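You operate a simulated robot arm through the tools that you are given. There is no shell and no other tool.

You run a simulated robot arm. Do the job below in one go: nothing can be reset, and whatever is moved stays where it is left.

JOB
Prove the red safety key: dock it, run the belt, pull it, watch it stop.
Fine: hands clear of the belt; key on its shelf; main switch off at the end.

It is judged by the outcome, as a careful person would: the job done as asked, and still so three seconds after it is handed in. It fails if anything else is knocked over, pushed out of place, dropped, spilled or broken.

ROBOT AND FRAMES
A 7-joint arm with a two-finger parallel gripper, fixed in place. Base frame: the origin is at the foot of the arm, x ahead of it, y to its left, z up. Readings come in m, rad, newtons and seconds.
With the tool pointing down near the work surface it reaches from about 0.28 to 0.82 m from the base axis. Its first joint turns from -0.297 to 2.199 rad. Payload 1.57 kg.
The tool frame sits at the grasp point between the pads (the TCP): z along the fingers, y along the line on which they close. The tips reach 0.03 m beyond it. Largest opening 0.08 m; finger width 0.017, thickness 0.012; the body of the gripper, 0.04 by 0.082 m, starts 0.08 m behind the TCP.
Orientation is that of the tool frame in the base frame, as a unit quaternion [w, x, y, z]. With the fingers straight down and closing along the base's y, the tool's x points along the base's -x, its y along +y and its z along -z.

CONTROLS
- The arm moves only by the tool drive_tool. Its argument "deltas" is a list of rows, each an object (a shift or turn left out is 0, a gripper value left out holds the last) with "claw": the gripper command, from -1 (shut) to 1 (fully open), values between in proportion; "translation": the shift along the tool's x, y, z in m, a list of three; "rot": the turn, a rotation vector about the tool's x, y, z in rad, a list of three. In form: [{"claw": claw, "translation": [dx, dy, dz], "rot": [ax, ay, az]}, ...]. A call has 1 to 20 rows; each row shifts and turns the commanded pose from where the row before left it, along the tool's axes as they then stand. A row lasts 0.2 s, in which the tool goes at most 0.05 m and 0.15 rad; a call with a longer step from one row to the next is refused whole, and so is a gripper value outside its range. Where a pose cannot be reached the arm comes as near as it can. A force on the tool above 40 N (or 10 N above the force at the start of the call, whichever is more), or a blocked arm, ends the call early, and 0.2 s more pass. The fingers move at their own pace (about 0.045 m/s each) and stop on an object; they squeeze with about 30 N. The grip force told is the motor's: it shows also when the fingers shut on nothing. Time passes only in rows, and 0.2 s behind the last, so rows that do not move let the fingers close. The reply holds the time, the measured pose of the TCP, the force on the tool along the base axes, the opening and the grip force, in the units named above and with some noise, with the torque about the TCP (base axes, N m) and any sound that the robot's microphone picked up.
- Cameras (640 x 400 px; columns grow to the right, rows downward): "scene" is fixed at [0.2184, -0.6491, 1.8003]; the picture's right is [0.67, -0.74, 0.00], its down [-0.57, -0.51, -0.65] and it looks along [0.48, 0.43, -0.76] (base axes); focal length 261 px, centre (320, 200). "wrist" rides on the gripper at [0.072, -0.007, -0.122] in the tool frame; the picture's right is [0.09, 1.00, 0.00], its down [-0.84, 0.08, -0.54] and it looks along [-0.54, 0.05, 0.84] (tool axes); focal length 238 px, centre (320, 200). There is no depth. A picture from a camera that has moved, and an enlarged one, comes with that camera's place and axes in the base frame and with its lens.
- snapshot(camera): a new picture of that camera. No time passes.
- lift_body(by): slides the trunk up (or, below 0, down) by that many m; the arm rides with it, the base frame stays. It gives what a move gives, with no picture.
- zoom(camera, box): a new picture of the part [left, top, right, bottom] of that camera's present view, enlarged. No time passes.
- sign_off(): hands the job in; it is judged then, once.

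Places have to be worked out from the pictures, the camera data and where the tool is seen. Open the gripper and draw the arm clear of the work before you hand the job in, unless the task says otherwise.

The tools are called after ">>>" as a command line: name --argument value ..., lists and objects as JSON in quotes. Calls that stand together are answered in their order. drive_tool: Moves the arm, as the interface text tells. Its arguments: {"type":"object","properties":{"deltas":{"type":"array","items":{"type":"object","properties":{"claw":{"type":"number"},"translation":{"type":"array","items":{"type":"number"}},"rot":{"type":"array","items":{"type":"number"}}}}}},"required":["deltas"]} The other tools are called the same way: lift_body (by) slides the trunk up or down; snapshot (camera) takes a picture; zoom (camera, box) takes an enlarged picture of a part of a camera's view; sign_off () hands the job in.

At the start:

```text
clock: 0.0
eef_pos: [0.5113, -0.0261, 1.4721]
tcp_rot: [0.0, 0.0, 1.0, 0.0]
contact_force: [-0.7, 0.4, -0.9]
ft_torque: [-0.03, -0.01, -0.03]
opening: 0.08
grip_force: 0.0
trunk travel left (down, up): [-0.725, 0.065]
```

scene: 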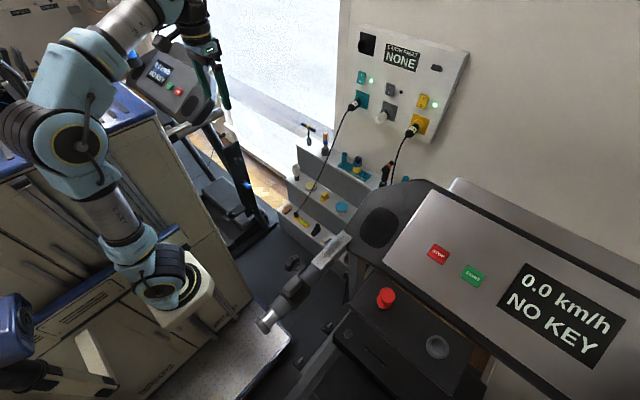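
wrist: 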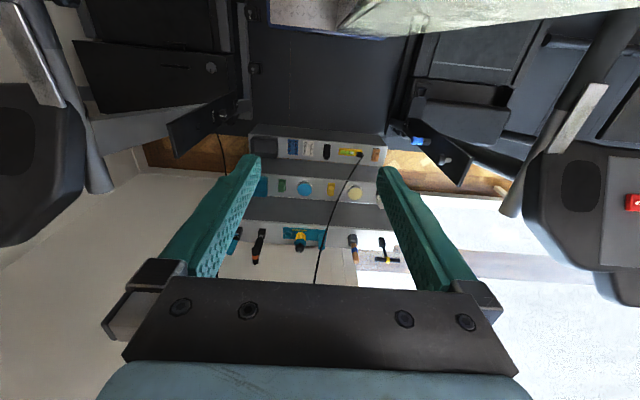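

I see a treadmill console with "0.0 km/h NO KEY", a red key on the shelf below it and a wall panel with switches. I'll look closer at each of these before moving.

>>> zoom --camera "scene" --box '[320, 240, 480, 400]'

>>> zoom --camera "scene" --box '[330, 20, 480, 160]'

>>> zoom --camera "scene" --box '[380, 180, 640, 400]'

>>> zoom --camera "scene" --box '[260, 100, 420, 260]'

>>> zoom --camera "scene" --box '[120, 30, 280, 200]'

```text
2.50 times, centred on (400, 320) of scene
camera zoom: at [0.2184, -0.6491, 1.8003], right [0.67, -0.74, 0.0], down [-0.57, -0.51, -0.65], along [0.48, 0.43, -0.76], focal length 653 px, centre (120, -100)
```

zoom: 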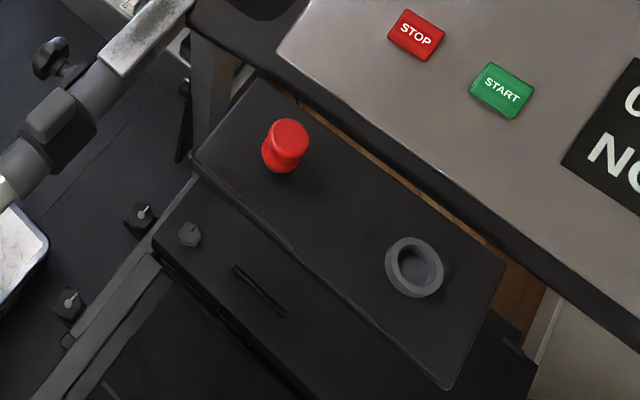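

```text
2.86 times, centred on (405, 90) of scene
camera zoom: at [0.2184, -0.6491, 1.8003], right [0.67, -0.74, 0.0], down [-0.57, -0.51, -0.65], along [0.48, 0.43, -0.76], focal length 746 px, centre (77, 514)
```

zoom: 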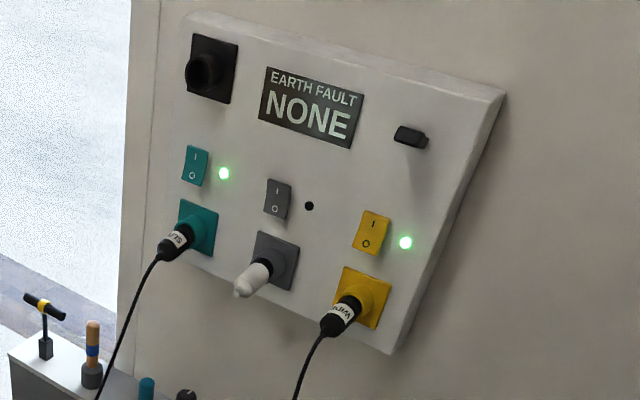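

```text
1.82 times, centred on (510, 290) of scene
camera zoom: at [0.2184, -0.6491, 1.8003], right [0.67, -0.74, 0.0], down [-0.57, -0.51, -0.65], along [0.48, 0.43, -0.76], focal length 475 px, centre (-26, 36)
```

zoom: 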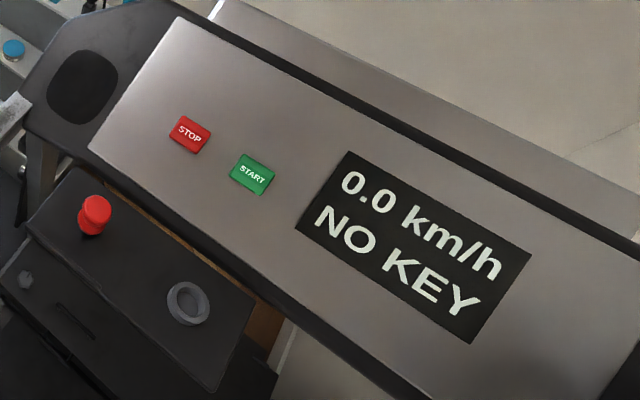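

```text
2.50 times, centred on (340, 180) of scene
camera zoom: at [0.2184, -0.6491, 1.8003], right [0.67, -0.74, 0.0], down [-0.57, -0.51, -0.65], along [0.48, 0.43, -0.76], focal length 653 px, centre (270, 250)
```

zoom: 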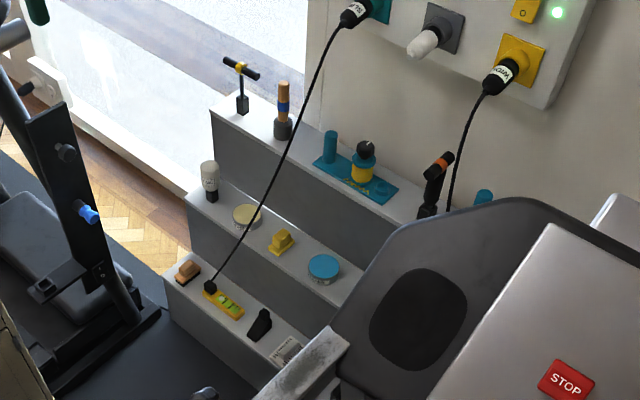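

```text
2.35 times, centred on (200, 115) of scene
camera zoom: at [0.2184, -0.6491, 1.8003], right [0.67, -0.74, 0.0], down [-0.57, -0.51, -0.65], along [0.48, 0.43, -0.76], focal length 614 px, centre (602, 400)
```

zoom: 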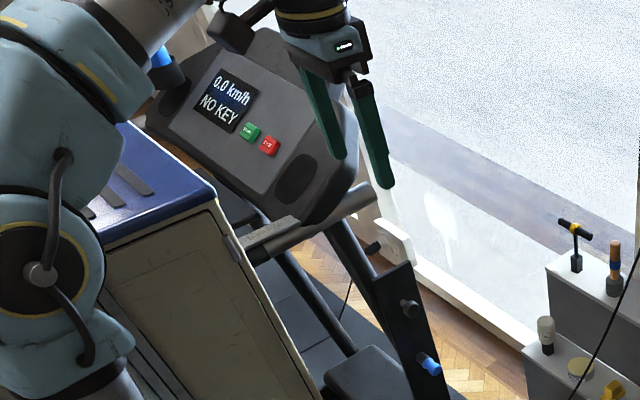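

Two treadmills are visible: a near one with the red key, a ring dock and a shelf, and a far one by the window. I'll zoom in on the wrist view and the rest of the scene to find the main switch and any other keys.

>>> zoom --camera "wrist" --box '[220, 110, 420, 290]'

>>> zoom --camera "wrist" --box '[400, 60, 640, 310]'

>>> zoom --camera "wrist" --box '[0, 0, 260, 250]'

>>> zoom --camera "scene" --box '[320, 280, 420, 400]'

>>> zoom --camera "scene" --box '[0, 200, 320, 400]'

>>> zoom --camera "scene" --box '[0, 0, 120, 120]'

```text
2.22 times, centred on (320, 200) of wrist
camera zoom: at [0.4409, -0.0323, 1.5937], right [-0.09, 1.0, 0.0], down [0.84, 0.08, 0.54], along [0.54, 0.05, -0.84], focal length 530 px, centre (320, 200)
```

zoom: 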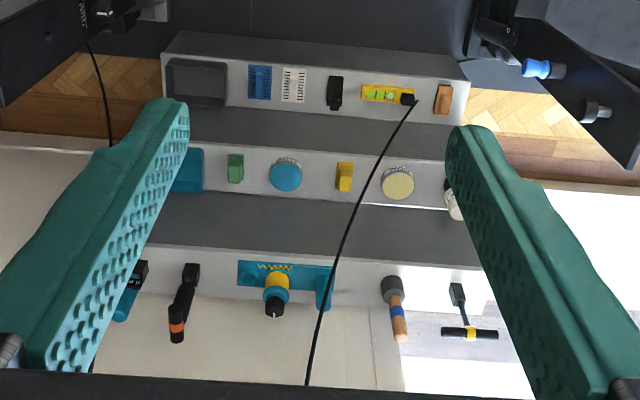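

```text
1.60 times, centred on (520, 185) of wrist
camera zoom: at [0.4409, -0.0323, 1.5937], right [-0.09, 1.0, 0.0], down [0.84, 0.08, 0.54], along [0.54, 0.05, -0.84], focal length 381 px, centre (0, 224)
```

zoom: 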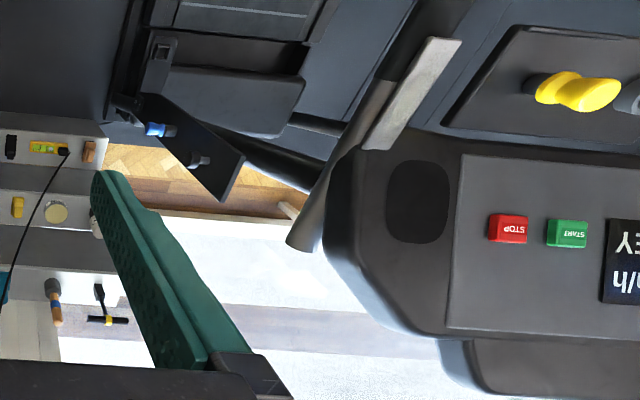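

```text
1.60 times, centred on (130, 125) of wrist
camera zoom: at [0.4409, -0.0323, 1.5937], right [-0.09, 1.0, 0.0], down [0.84, 0.08, 0.54], along [0.54, 0.05, -0.84], focal length 381 px, centre (624, 320)
```

zoom: 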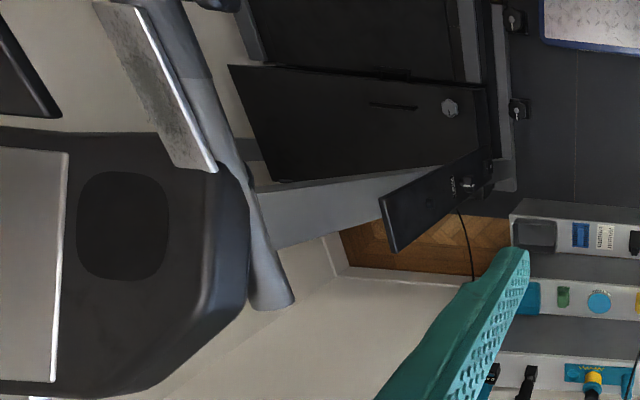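

```text
3.33 times, centred on (370, 340) of scene
camera zoom: at [0.2184, -0.6491, 1.8003], right [0.67, -0.74, 0.0], down [-0.57, -0.51, -0.65], along [0.48, 0.43, -0.76], focal length 870 px, centre (153, -267)
```

zoom: 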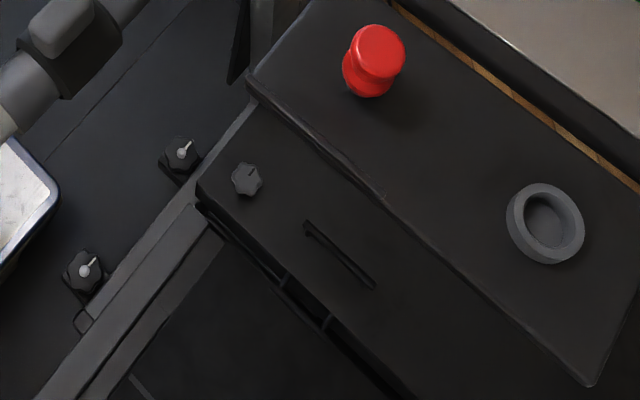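

```text
2.00 times, centred on (160, 300) of scene
camera zoom: at [0.2184, -0.6491, 1.8003], right [0.67, -0.74, 0.0], down [-0.57, -0.51, -0.65], along [0.48, 0.43, -0.76], focal length 522 px, centre (640, 0)
```

zoom: 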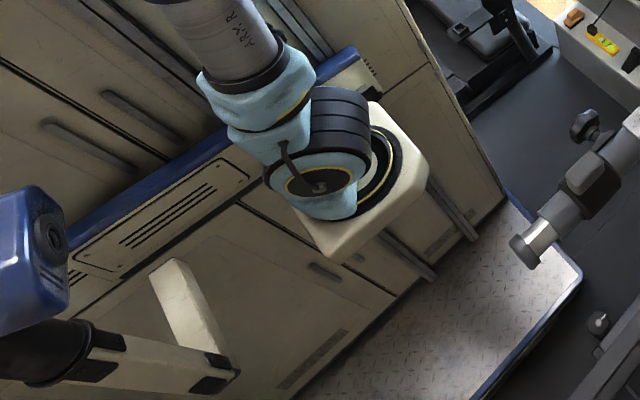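

```text
3.33 times, centred on (60, 60) of scene
camera zoom: at [0.2184, -0.6491, 1.8003], right [0.67, -0.74, 0.0], down [-0.57, -0.51, -0.65], along [0.48, 0.43, -0.76], focal length 870 px, centre (1187, 667)
```

zoom: 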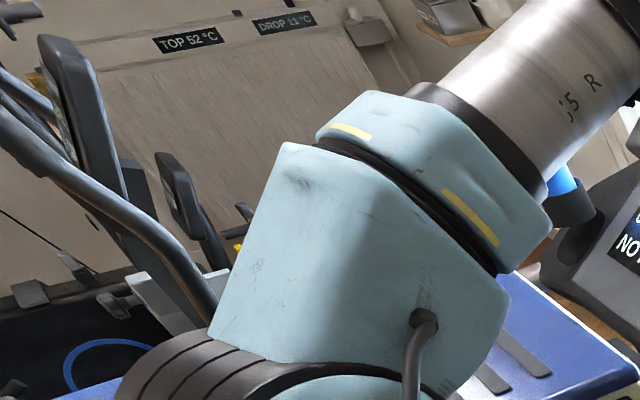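

Triangulating puts the near console edge at about (0.55, -0.56, 1.19), with the red key and ring dock just in front of it around x≈0.5, y≈-0.6 to -0.77. I'll look more closely for the main switch on the treadmill base and the slab with a cable.

>>> zoom --camera "wrist" --box '[150, 90, 250, 160]'

>>> zoom --camera "wrist" --box '[380, 90, 500, 180]'

>>> zoom --camera "wrist" --box '[60, 0, 260, 120]'

>>> zoom --camera "scene" --box '[325, 320, 405, 400]'

>>> zoom --camera "scene" --box '[350, 25, 410, 65]'

```text
5.71 times, centred on (200, 125) of wrist
camera zoom: at [0.4409, -0.0323, 1.5937], right [-0.09, 1.0, 0.0], down [0.84, 0.08, 0.54], along [0.54, 0.05, -0.84], focal length 1362 px, centre (1006, 629)
```

zoom: 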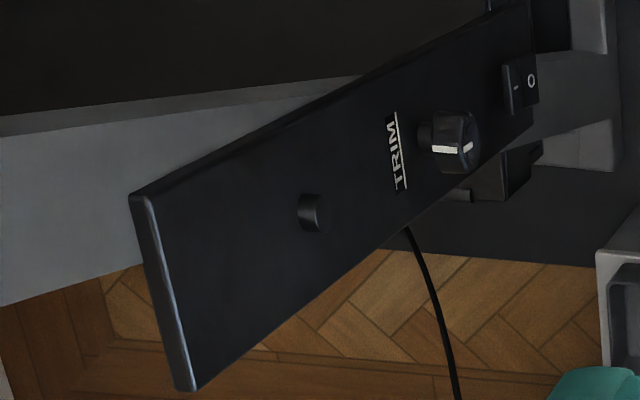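

```text
4.44 times, centred on (440, 135) of wrist
camera zoom: at [0.4409, -0.0323, 1.5937], right [-0.09, 1.0, 0.0], down [0.84, 0.08, 0.54], along [0.54, 0.05, -0.84], focal length 1059 px, centre (-213, 489)
```

zoom: 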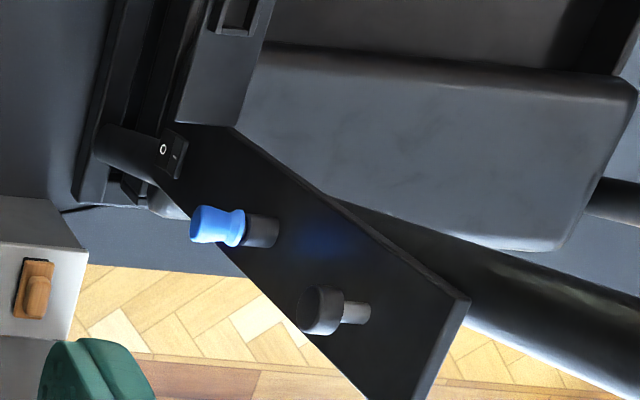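

```text
3.20 times, centred on (160, 60) of wrist
camera zoom: at [0.4409, -0.0323, 1.5937], right [-0.09, 1.0, 0.0], down [0.84, 0.08, 0.54], along [0.54, 0.05, -0.84], focal length 763 px, centre (832, 648)
```

zoom: 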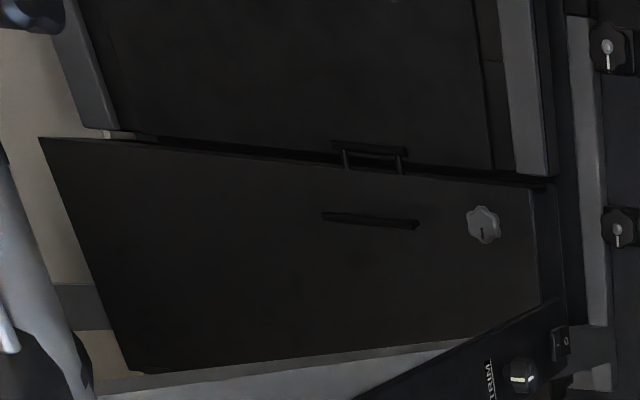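

```text
5.00 times, centred on (365, 360) of scene
camera zoom: at [0.2184, -0.6491, 1.8003], right [0.67, -0.74, 0.0], down [-0.57, -0.51, -0.65], along [0.48, 0.43, -0.76], focal length 1306 px, centre (95, -600)
```

zoom: 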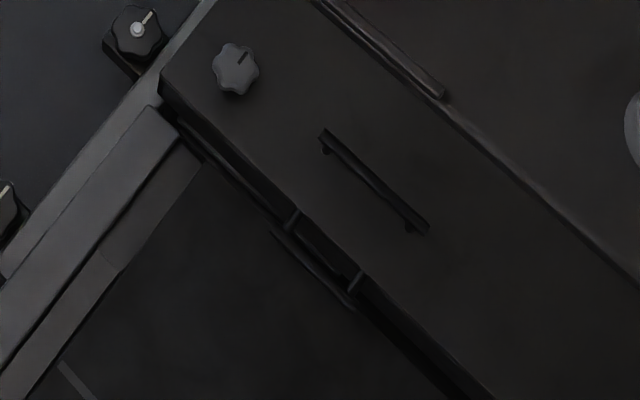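

```text
10.00 times, centred on (380, 45) of scene
camera zoom: at [0.2184, -0.6491, 1.8003], right [0.67, -0.74, 0.0], down [-0.57, -0.51, -0.65], along [0.48, 0.43, -0.76], focal length 2611 px, centre (-280, 1750)
```

zoom: 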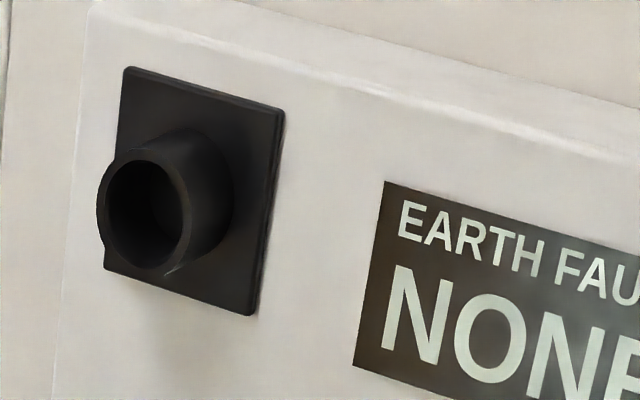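

Each treadmill has a side slab with an I/O rocker as its main switch; the right one also carries a TRIM knob. I'll stay high and move toward -y to test my reach over the right treadmill and get a better wrist view.

>>> drive_tool --deltas '[{"translation": [0, -0.04, 0], "claw": 1}, {"translation": [0, -0.04, 0]}, {"translation": [0, -0.04, 0]}, {"translation": [0, -0.04, 0]}, {"translation": [0, -0.04, 0]}, {"translation": [0, -0.04, 0]}]'

>>> snapshot --camera "wrist"

>>> snapshot --camera "scene"

```text
clock: 1.4
eef_pos: [0.5106, -0.2659, 1.4705]
tcp_rot: [0.0, 0.0, 1.0, 0.001]
contact_force: [-0.7, 0.4, -0.3]
ft_torque: [-0.07, -0.04, 0.0]
opening: 0.08
grip_force: 0.1
trunk travel left (down, up): [-0.725, 0.065]
```

```text
taken
camera wrist: at [0.4389, -0.2733, 1.5936], right [-0.09, 1.0, 0.0], down [0.84, 0.08, 0.54], along [0.54, 0.05, -0.84], focal length 238 px, centre (320, 200)
```

wrist: 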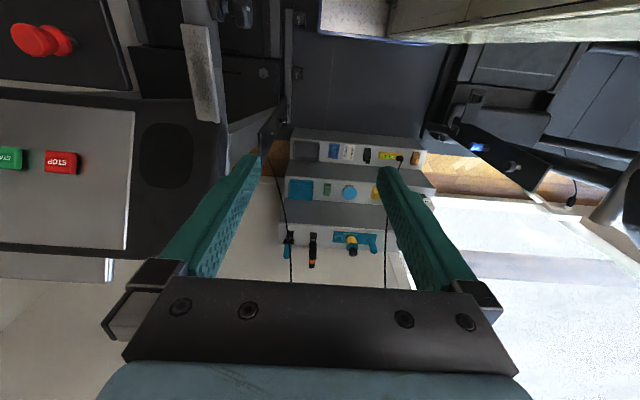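

```text
taken
```

scene: 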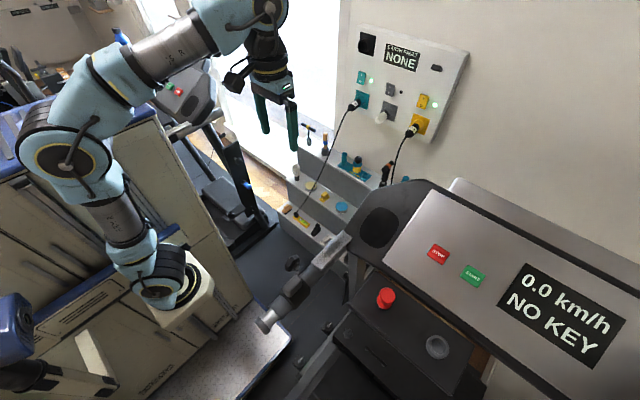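

The move was free and the red key is now in the wrist view, at about (0.47, -0.63, 1.18). I'll go on toward -y at the same height to look straight down at the key shelf.

>>> drive_tool --deltas '[{"translation": [0, -0.04, 0], "claw": 1}, {"translation": [0, -0.04, 0]}, {"translation": [0, -0.04, 0]}, {"translation": [0, -0.04, 0]}, {"translation": [0, -0.04, 0]}, {"translation": [0, -0.04, 0]}, {"translation": [0, -0.04, 0]}]'

>>> snapshot --camera "wrist"

>>> snapshot --camera "scene"

```text
clock: 3.0
eef_pos: [0.5057, -0.4999, 1.4654]
tcp_rot: [0.001, -0.001, 1.0, -0.001]
contact_force: [1.3, -1.1, -0.2]
ft_torque: [-0.02, 0.0, -0.02]
opening: 0.0801
grip_force: 0.0
out of reach, approached as far as the arm can: row 6, 7
trunk travel left (down, up): [-0.725, 0.065]
```

```text
taken
camera wrist: at [0.4327, -0.5063, 1.5876], right [-0.09, 1.0, 0.0], down [0.84, 0.08, 0.54], along [0.54, 0.05, -0.84], focal length 238 px, centre (320, 200)
```

wrist: 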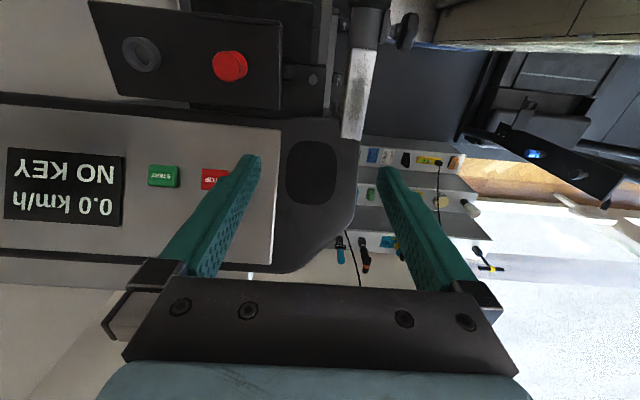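

```text
taken
```

scene: 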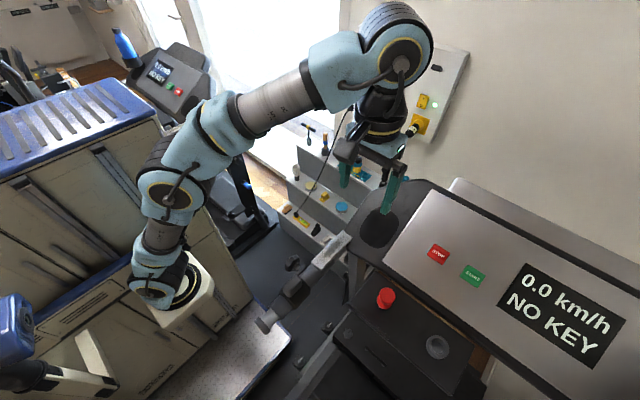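

The arm stops at y≈-0.5 at this height, since the wrist is too high above the shoulder; going lower should extend the reach. First I'll zoom in on the key, dock and console from here.

>>> zoom --camera "wrist" --box '[90, 0, 290, 120]'

>>> zoom --camera "wrist" --box '[0, 90, 280, 290]'

>>> zoom --camera "wrist" --box '[260, 0, 460, 130]'

```text
3.20 times, centred on (190, 60) of wrist
camera zoom: at [0.4327, -0.5063, 1.5876], right [-0.09, 1.0, 0.0], down [0.84, 0.08, 0.54], along [0.54, 0.05, -0.84], focal length 763 px, centre (736, 648)
```

zoom: 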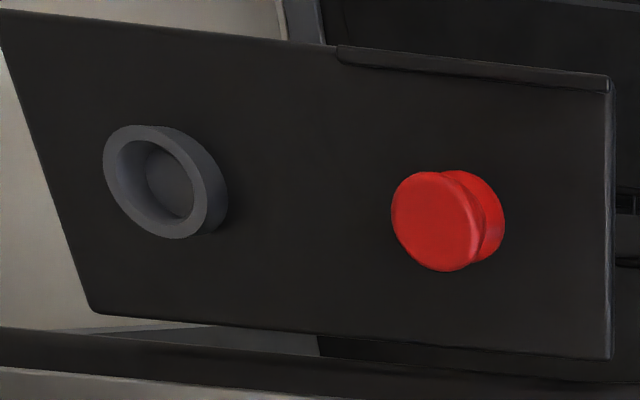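

```text
2.00 times, centred on (140, 190) of wrist
camera zoom: at [0.4327, -0.5063, 1.5876], right [-0.09, 1.0, 0.0], down [0.84, 0.08, 0.54], along [0.54, 0.05, -0.84], focal length 477 px, centre (680, 220)
```

zoom: 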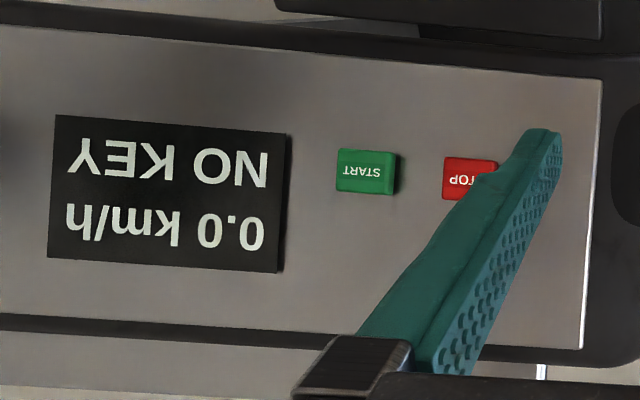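

```text
3.08 times, centred on (360, 65) of wrist
camera zoom: at [0.4327, -0.5063, 1.5876], right [-0.09, 1.0, 0.0], down [0.84, 0.08, 0.54], along [0.54, 0.05, -0.84], focal length 733 px, centre (197, 615)
```

zoom: 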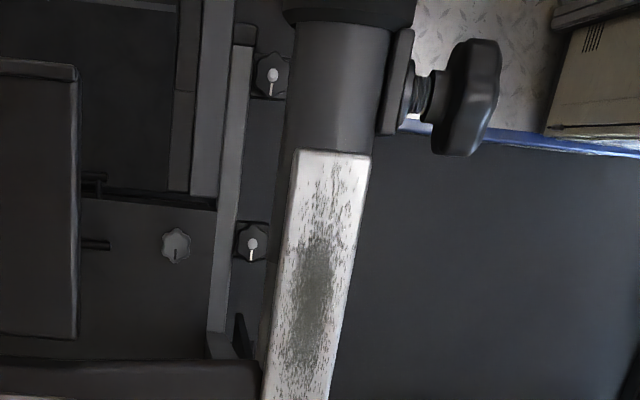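

I place the key cap top at about (0.465, -0.622, 1.25), the ring dock at (0.463, -0.750, 1.21) and START at (0.623, -0.736, 1.257) on a panel tilted roughly 32°. I'll raise the trunk for more reach, then test going lower while keeping well clear of the shelf.

>>> lift_body --by 0.06

>>> drive_tool --deltas '[{"translation": [0.02, 0, 0.03], "claw": 1}, {"translation": [0.02, 0, 0.04]}, {"translation": [0, 0, 0.04]}, {"translation": [0, 0, 0.04]}, {"translation": [0, -0.02, 0.01]}]'

>>> snapshot --camera "scene"

>>> snapshot --camera "wrist"

```text
clock: 4.0
eef_pos: [0.5049, -0.4986, 1.5258]
tcp_rot: [0.001, 0.0, 1.0, 0.0]
contact_force: [-0.3, 0.0, -0.6]
ft_torque: [-0.01, 0.02, 0.02]
opening: 0.0798
grip_force: 0.0
trunk travel left (down, up): [-0.785, 0.005]
```

```text
clock: 5.2
eef_pos: [0.4636, -0.5186, 1.3654]
tcp_rot: [0.002, 0.0, 1.0, -0.001]
contact_force: [-0.1, 0.0, -0.2]
ft_torque: [0.01, 0.01, -0.03]
opening: 0.08
grip_force: 0.1
trunk travel left (down, up): [-0.785, 0.005]
```

```text
taken
```

scene: 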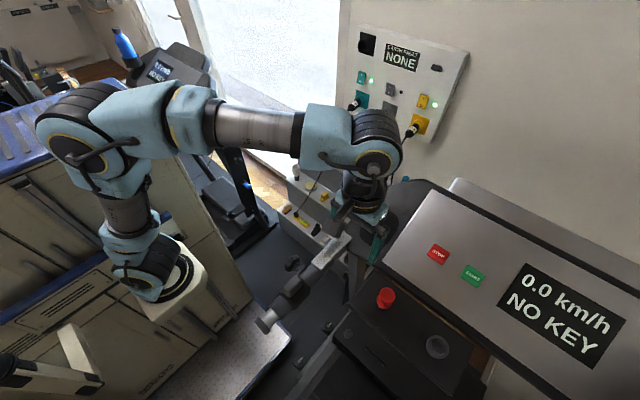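

```text
taken
camera wrist: at [0.3924, -0.5253, 1.4881], right [-0.09, 1.0, 0.0], down [0.84, 0.08, 0.54], along [0.54, 0.05, -0.84], focal length 238 px, centre (320, 200)
```

wrist: 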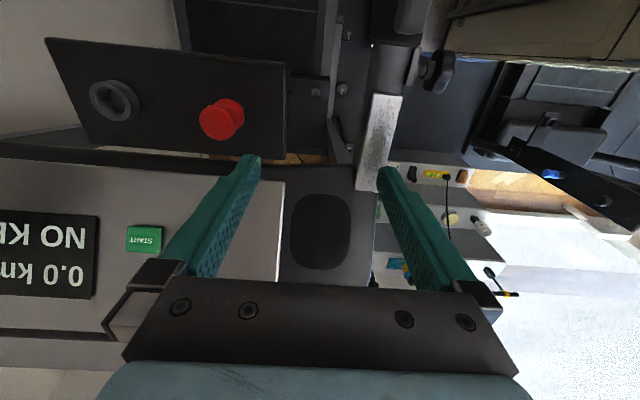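

Reach improved with the trunk up and the tool lower. I'll move at this height over the key to y≈-0.62, then try for y≈-0.75 over the dock.

>>> drive_tool --deltas '[{"translation": [0, -0.035, 0], "claw": 1}, {"translation": [0, -0.035, 0]}, {"translation": [0, -0.034, 0]}]'

>>> drive_tool --deltas '[{"translation": [0, -0.035, 0]}, {"translation": [0, -0.035, 0]}, {"translation": [0, -0.03, 0]}, {"translation": [0, -0.03, 0]}]'

>>> snapshot --camera "wrist"

>>> snapshot --camera "scene"

```text
clock: 6.0
eef_pos: [0.4674, -0.6228, 1.3655]
tcp_rot: [0.0, -0.001, 1.0, -0.001]
contact_force: [1.0, 0.3, 0.3]
ft_torque: [-0.03, 0.0, 0.02]
opening: 0.08
grip_force: 0.0
trunk travel left (down, up): [-0.785, 0.005]
```

```text
clock: 7.0
eef_pos: [0.453, -0.7322, 1.3516]
tcp_rot: [0.0, 0.0, 1.0, -0.001]
contact_force: [-0.2, 0.6, -0.1]
ft_torque: [-0.07, 0.03, 0.01]
opening: 0.08
grip_force: 0.0
out of reach, approached as far as the arm can: row 3, 4
trunk travel left (down, up): [-0.785, 0.005]
```

```text
taken
camera wrist: at [0.382, -0.7386, 1.4731], right [-0.09, 1.0, 0.0], down [0.84, 0.08, 0.54], along [0.54, 0.05, -0.84], focal length 238 px, centre (320, 200)
```

wrist: 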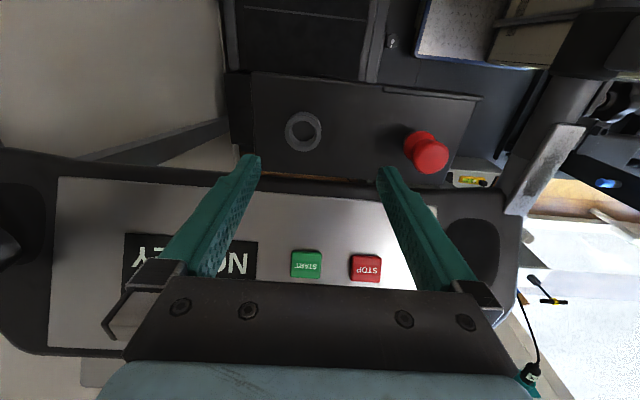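

```text
taken
```

scene: 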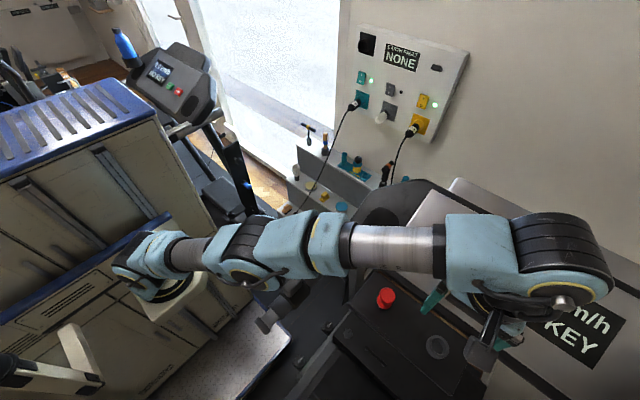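

I reached (0.453, -0.732) at z=1.35 with the arm nearly straight, so the dock should be just reachable lower down. I'll zoom in to refine the ring, key and button positions from this near-overhead view.

>>> zoom --camera "wrist" --box '[240, 70, 480, 220]'

>>> zoom --camera "wrist" --box '[250, 200, 420, 300]'

```text
2.67 times, centred on (360, 145) of wrist
camera zoom: at [0.382, -0.7386, 1.4731], right [-0.09, 1.0, 0.0], down [0.84, 0.08, 0.54], along [0.54, 0.05, -0.84], focal length 636 px, centre (213, 347)
```

zoom: 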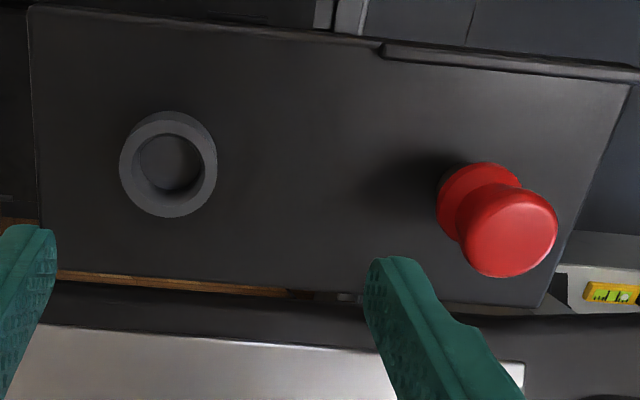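

```text
3.76 times, centred on (335, 250) of wrist
camera zoom: at [0.382, -0.7386, 1.4731], right [-0.09, 1.0, 0.0], down [0.84, 0.08, 0.54], along [0.54, 0.05, -0.84], focal length 897 px, centre (264, 12)
```

zoom: 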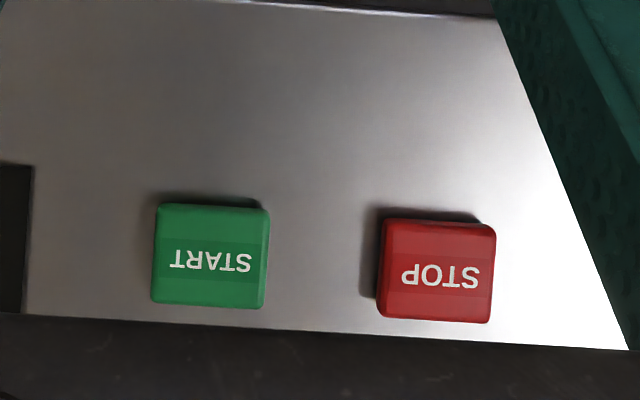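

The ring looks like a cup with an inner diameter of about 0.03 m. I'll zoom hard on the red key from both cameras to learn its lower shape.

>>> zoom --camera "scene" --box '[366, 280, 406, 320]'

>>> zoom --camera "wrist" --box '[390, 120, 460, 180]'

>>> zoom --camera "scene" --box '[417, 325, 457, 365]'

```text
10.00 times, centred on (386, 300) of scene
camera zoom: at [0.2184, -0.6491, 1.8003], right [0.67, -0.74, 0.0], down [-0.57, -0.51, -0.65], along [0.48, 0.43, -0.76], focal length 2611 px, centre (-340, -800)
```

zoom: 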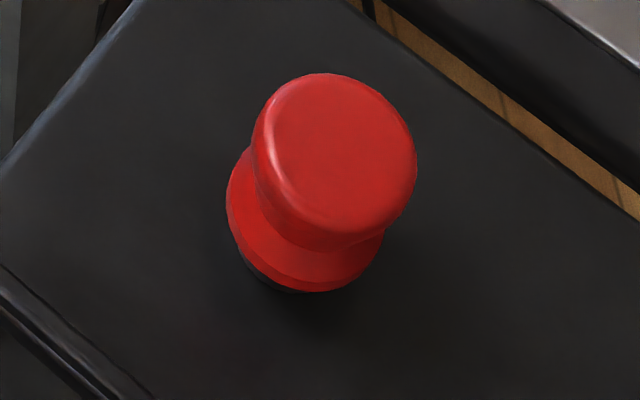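

```text
6.67 times, centred on (425, 150) of wrist
camera zoom: at [0.382, -0.7386, 1.4731], right [-0.09, 1.0, 0.0], down [0.84, 0.08, 0.54], along [0.54, 0.05, -0.84], focal length 1589 px, centre (-380, 533)
```

zoom: 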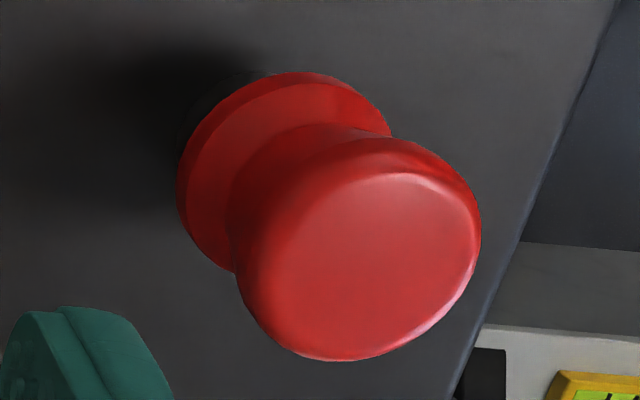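

```text
10.00 times, centred on (437, 345) of scene
camera zoom: at [0.2184, -0.6491, 1.8003], right [0.67, -0.74, 0.0], down [-0.57, -0.51, -0.65], along [0.48, 0.43, -0.76], focal length 2611 px, centre (-850, -1250)
```

zoom: 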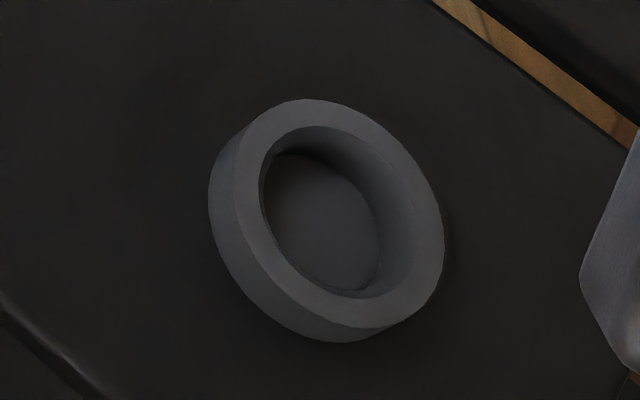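

The key is a red spool with a dark plug beneath: cap top z≈1.247, flange about 1.212–1.22, shelf about 1.19. I'll check that I can reach over the dock at a lower height, with fingertips still about 5 cm above the ring.

>>> drive_tool --deltas '[{"translation": [0, 0, 0.035], "claw": 1}, {"translation": [-0.005, -0.008, 0.035]}, {"translation": [-0.006, -0.01, 0]}]'

>>> snapshot --camera "wrist"

>>> snapshot --camera "scene"

```text
clock: 7.8
eef_pos: [0.4627, -0.7515, 1.2826]
tcp_rot: [0.001, 0.0, 1.0, -0.001]
contact_force: [0.3, 0.6, 0.1]
ft_torque: [-0.05, -0.03, 0.0]
opening: 0.08
grip_force: 0.1
trunk travel left (down, up): [-0.785, 0.005]
```

```text
taken
camera wrist: at [0.3913, -0.757, 1.4047], right [-0.09, 1.0, 0.0], down [0.84, 0.08, 0.54], along [0.54, 0.05, -0.84], focal length 238 px, centre (320, 200)
```

wrist: 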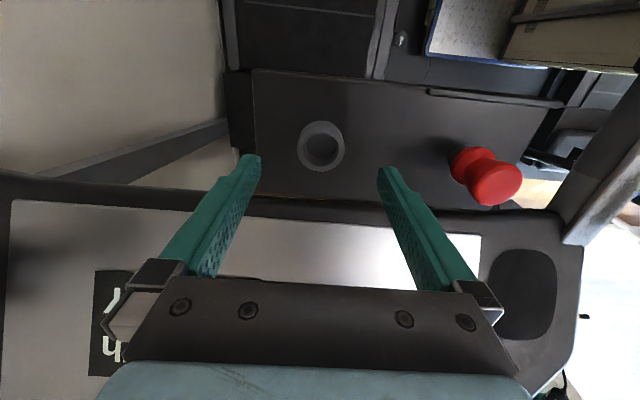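

```text
taken
```

scene: 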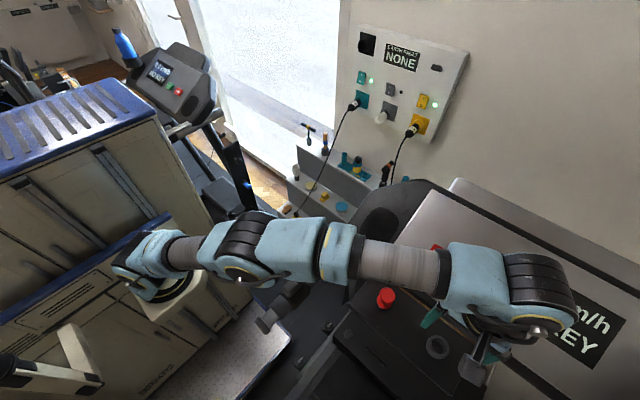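

I can reach directly over the dock. I'll zoom here to refine the ring centre against the fingers and check the key's side profile.

>>> zoom --camera "wrist" --box '[280, 100, 380, 180]'

>>> zoom --camera "wrist" --box '[430, 130, 540, 220]'

```text
5.00 times, centred on (330, 140) of wrist
camera zoom: at [0.3913, -0.757, 1.4047], right [-0.09, 1.0, 0.0], down [0.84, 0.08, 0.54], along [0.54, 0.05, -0.84], focal length 1192 px, centre (270, 500)
```

zoom: 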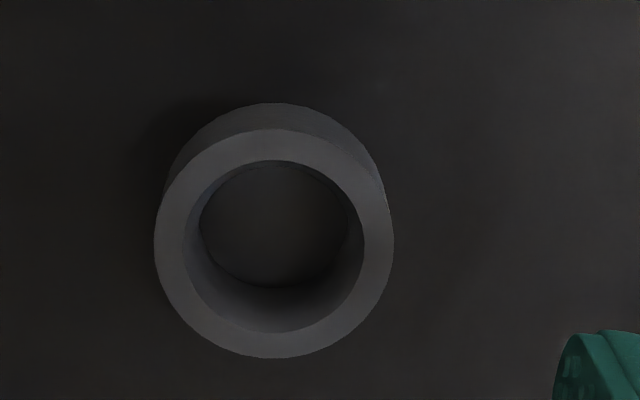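

```text
4.44 times, centred on (485, 175) of wrist
camera zoom: at [0.3913, -0.757, 1.4047], right [-0.09, 1.0, 0.0], down [0.84, 0.08, 0.54], along [0.54, 0.05, -0.84], focal length 1059 px, centre (-413, 311)
```

zoom: 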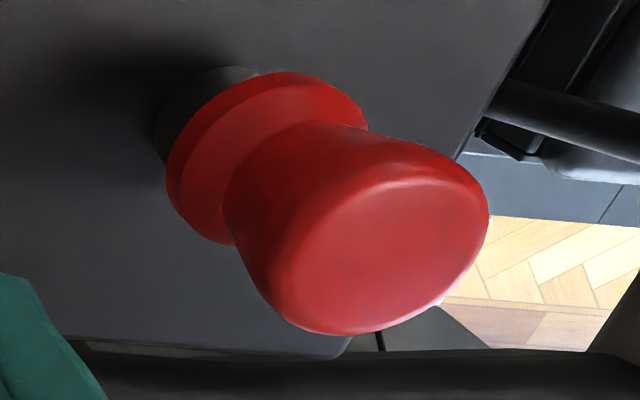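

The tool axis projects almost exactly onto the ring centre here (TCP x=0.4627, y=-0.7515). The ring is about 15 mm tall with a tapered cup, shelf top at z≈1.197, ring top about 1.212. Next I rise and move over the red key to check alignment before descending.

>>> drive_tool --deltas '[{"translation": [0, 0, -0.035], "claw": 1}, {"translation": [0, 0.044, 0]}, {"translation": [-0.001, 0.044, 0]}, {"translation": [-0.001, 0.043, 0]}]'

>>> snapshot --camera "wrist"

>>> zoom --camera "wrist" --box '[270, 100, 370, 180]'

```text
clock: 8.8
eef_pos: [0.4674, -0.6161, 1.3162]
tcp_rot: [0.001, 0.001, 1.0, -0.001]
contact_force: [1.3, -0.2, 0.3]
ft_torque: [0.03, 0.02, 0.0]
opening: 0.0797
grip_force: 0.1
out of reach, approached as far as the arm can: row 1
trunk travel left (down, up): [-0.785, 0.005]
```

```text
taken
camera wrist: at [0.395, -0.6225, 1.4372], right [-0.09, 1.0, 0.0], down [0.84, 0.08, 0.54], along [0.54, 0.05, -0.84], focal length 238 px, centre (320, 200)
```

wrist: 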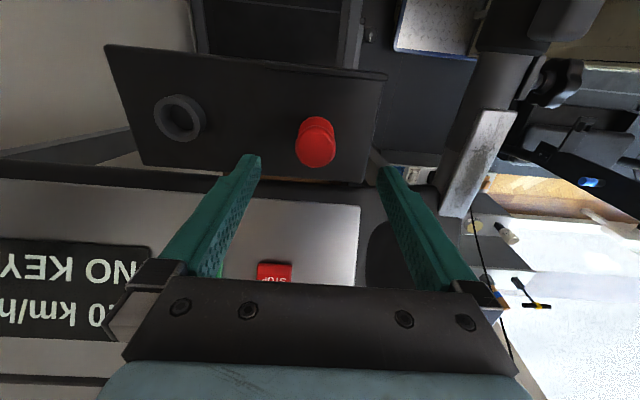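

```text
5.00 times, centred on (320, 140) of wrist
camera zoom: at [0.395, -0.6225, 1.4372], right [-0.09, 1.0, 0.0], down [0.84, 0.08, 0.54], along [0.54, 0.05, -0.84], focal length 1192 px, centre (320, 500)
```

zoom: 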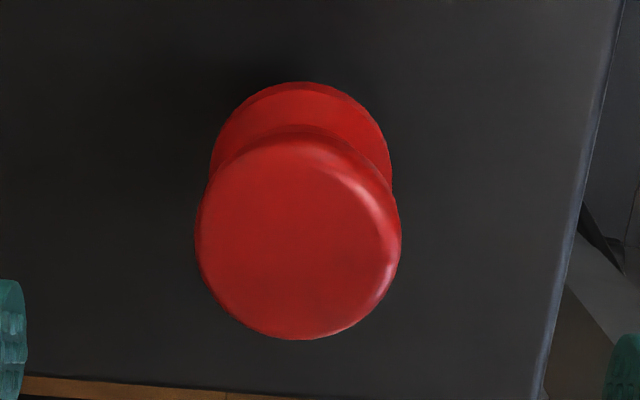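

The key is 4 mm toward -y from the tool axis (key ≈ 0.467, -0.6204), with cap diameter about 0.036 m. I'll centre on it and descend so the fingertips straddle the cap and flange without touching the shelf.

>>> drive_tool --deltas '[{"translation": [0, -0.0043, 0.02], "claw": 1}, {"translation": [0, 0, 0.03]}, {"translation": [0, 0, 0.021]}]'

>>> snapshot --camera "wrist"

>>> snapshot --camera "scene"

```text
clock: 9.6
eef_pos: [0.4622, -0.6211, 1.2453]
tcp_rot: [0.002, 0.0, 1.0, -0.001]
contact_force: [-0.1, 0.1, 0.2]
ft_torque: [-0.03, -0.02, 0.03]
opening: 0.08
grip_force: 0.0
trunk travel left (down, up): [-0.785, 0.005]
```

```text
taken
camera wrist: at [0.3918, -0.6279, 1.3674], right [-0.09, 1.0, 0.0], down [0.84, 0.08, 0.54], along [0.54, 0.05, -0.84], focal length 238 px, centre (320, 200)
```

wrist: 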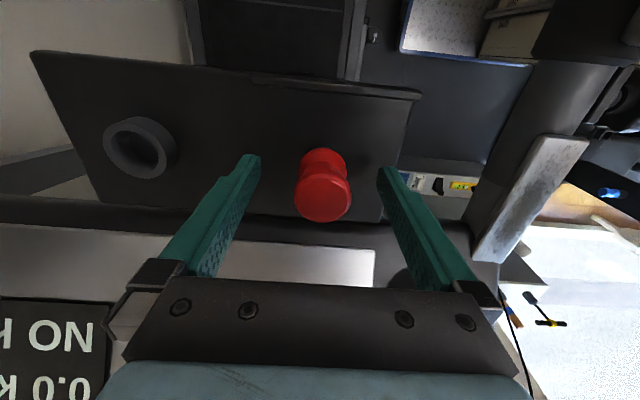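

```text
taken
```

scene: 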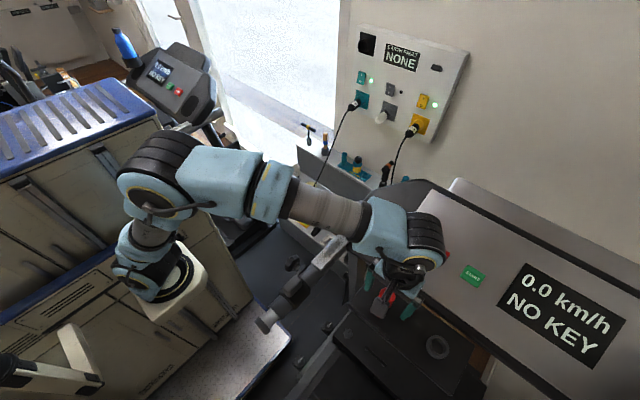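

The fingers straddle the key with no contact force. I'll zoom to check fore-aft centring before closing.

>>> zoom --camera "wrist" --box '[230, 130, 410, 240]'

>>> zoom --camera "scene" --box '[355, 250, 455, 350]'

```text
3.56 times, centred on (320, 185) of wrist
camera zoom: at [0.3918, -0.6279, 1.3674], right [-0.09, 1.0, 0.0], down [0.84, 0.08, 0.54], along [0.54, 0.05, -0.84], focal length 848 px, centre (320, 253)
```

zoom: 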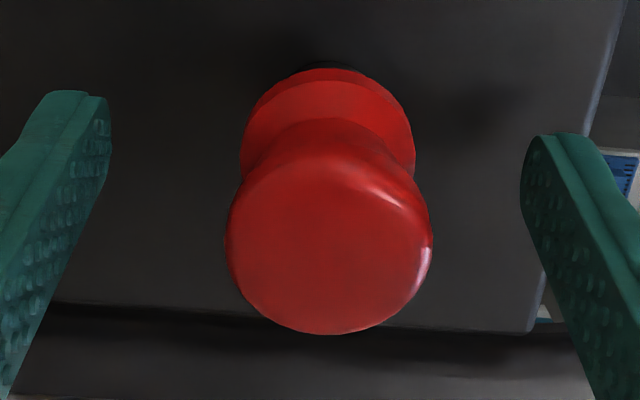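

```text
4.00 times, centred on (405, 300) of scene
camera zoom: at [0.2184, -0.6491, 1.8003], right [0.67, -0.74, 0.0], down [-0.57, -0.51, -0.65], along [0.48, 0.43, -0.76], focal length 1045 px, centre (-20, -200)
```

zoom: 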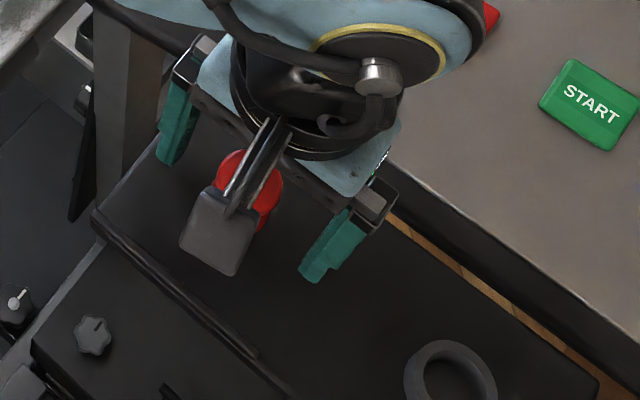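

The key sits about 3 mm forward (+x) and 1 mm toward +y of the tool axis. I'll correct that and close the fingers.

>>> drive_tool --deltas '[{"translation": [-0.003, 0.001, 0], "claw": 1}, {"translation": [0, 0, 0], "claw": 1}, {"translation": [0, 0, 0], "claw": -1}, {"claw": -1}, {"claw": -1}, {"claw": -1}, {"claw": -1}]'

>>> zoom --camera "wrist" --box '[230, 130, 410, 240]'

```text
clock: 11.2
eef_pos: [0.4661, -0.6202, 1.2465]
tcp_rot: [0.001, 0.0, 1.0, -0.001]
contact_force: [0.4, -0.3, 1.1]
ft_torque: [0.02, -0.01, -0.03]
opening: 0.0297
grip_force: 30.1
trunk travel left (down, up): [-0.785, 0.005]
```

```text
3.56 times, centred on (320, 185) of wrist
camera zoom: at [0.3947, -0.6269, 1.3675], right [-0.09, 1.0, 0.0], down [0.84, 0.08, 0.54], along [0.54, 0.05, -0.84], focal length 848 px, centre (320, 253)
```

zoom: 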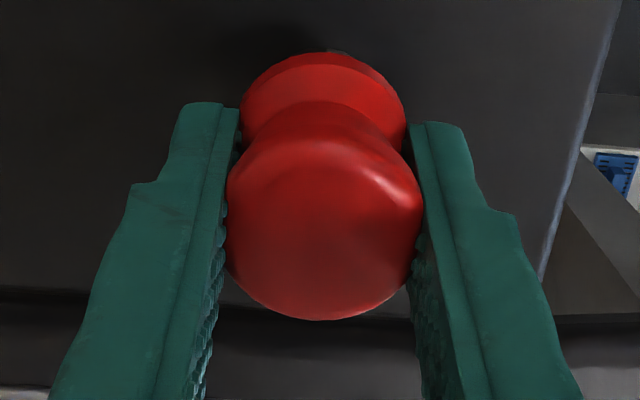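

Grip is firm at 30 N, with the pads on the cap and waist. I'll lift slowly by 4 cm and check that the key comes up straight.

>>> drive_tool --deltas '[{"translation": [0, 0, -0.01], "claw": -1}, {"translation": [0, 0, -0.015], "claw": -1}, {"translation": [0, 0, -0.015], "claw": -1}, {"claw": -1}]'

>>> snapshot --camera "wrist"

>>> snapshot --camera "scene"

```text
clock: 12.2
eef_pos: [0.465, -0.6197, 1.2856]
tcp_rot: [0.001, -0.001, 1.0, -0.001]
contact_force: [-0.2, -0.1, -0.2]
ft_torque: [-0.01, 0.01, 0.02]
opening: 0.0296
grip_force: 30.5
trunk travel left (down, up): [-0.785, 0.005]
```

```text
taken
camera wrist: at [0.3941, -0.6266, 1.4081], right [-0.09, 1.0, 0.0], down [0.84, 0.08, 0.54], along [0.54, 0.05, -0.84], focal length 238 px, centre (320, 200)
```

wrist: 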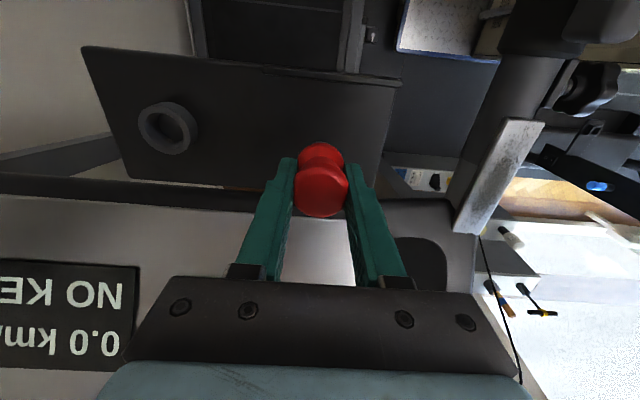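

```text
taken
```

scene: 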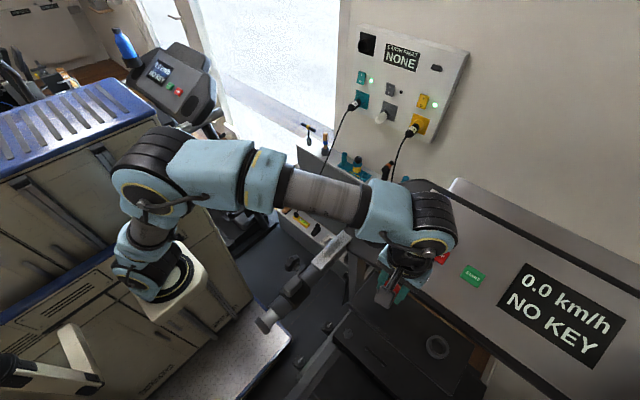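

The key is lifted upright. I'll carry it at this height to the dock, keeping about 2 cm clear above the ring.

>>> drive_tool --deltas '[{"translation": [0, -0.033, 0], "claw": -1}, {"translation": [0, -0.033, 0], "claw": -1}, {"translation": [0.001, -0.033, 0.002], "claw": -1}, {"translation": [0.001, -0.032, 0.002], "claw": -1}, {"claw": -1}]'

>>> snapshot --camera "wrist"

>>> zoom --camera "wrist" --box '[270, 100, 370, 180]'

>>> zoom --camera "scene" --box '[395, 305, 475, 385]'

```text
clock: 13.4
eef_pos: [0.4647, -0.7507, 1.2799]
tcp_rot: [0.0, 0.001, 1.0, -0.001]
contact_force: [0.8, 0.7, -1.4]
ft_torque: [0.0, -0.05, 0.0]
opening: 0.0296
grip_force: 30.1
trunk travel left (down, up): [-0.785, 0.005]
```

```text
taken
camera wrist: at [0.3929, -0.7575, 1.4021], right [-0.09, 1.0, 0.0], down [0.84, 0.08, 0.54], along [0.54, 0.05, -0.84], focal length 238 px, centre (320, 200)
```

wrist: 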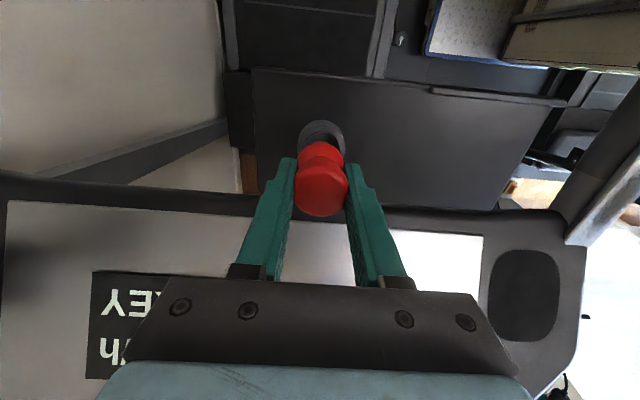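

```text
5.00 times, centred on (320, 140) of wrist
camera zoom: at [0.3929, -0.7575, 1.4021], right [-0.09, 1.0, 0.0], down [0.84, 0.08, 0.54], along [0.54, 0.05, -0.84], focal length 1192 px, centre (320, 500)
```

zoom: 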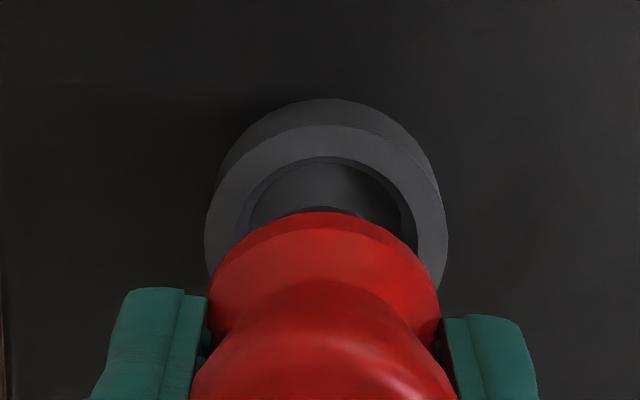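

```text
5.00 times, centred on (435, 345) of scene
camera zoom: at [0.2184, -0.6491, 1.8003], right [0.67, -0.74, 0.0], down [-0.57, -0.51, -0.65], along [0.48, 0.43, -0.76], focal length 1306 px, centre (-255, -525)
```

zoom: 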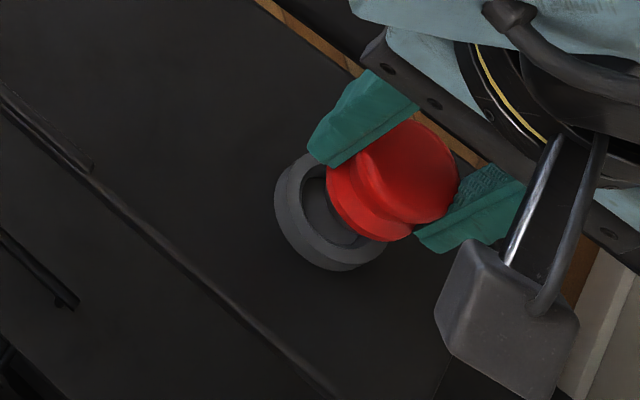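

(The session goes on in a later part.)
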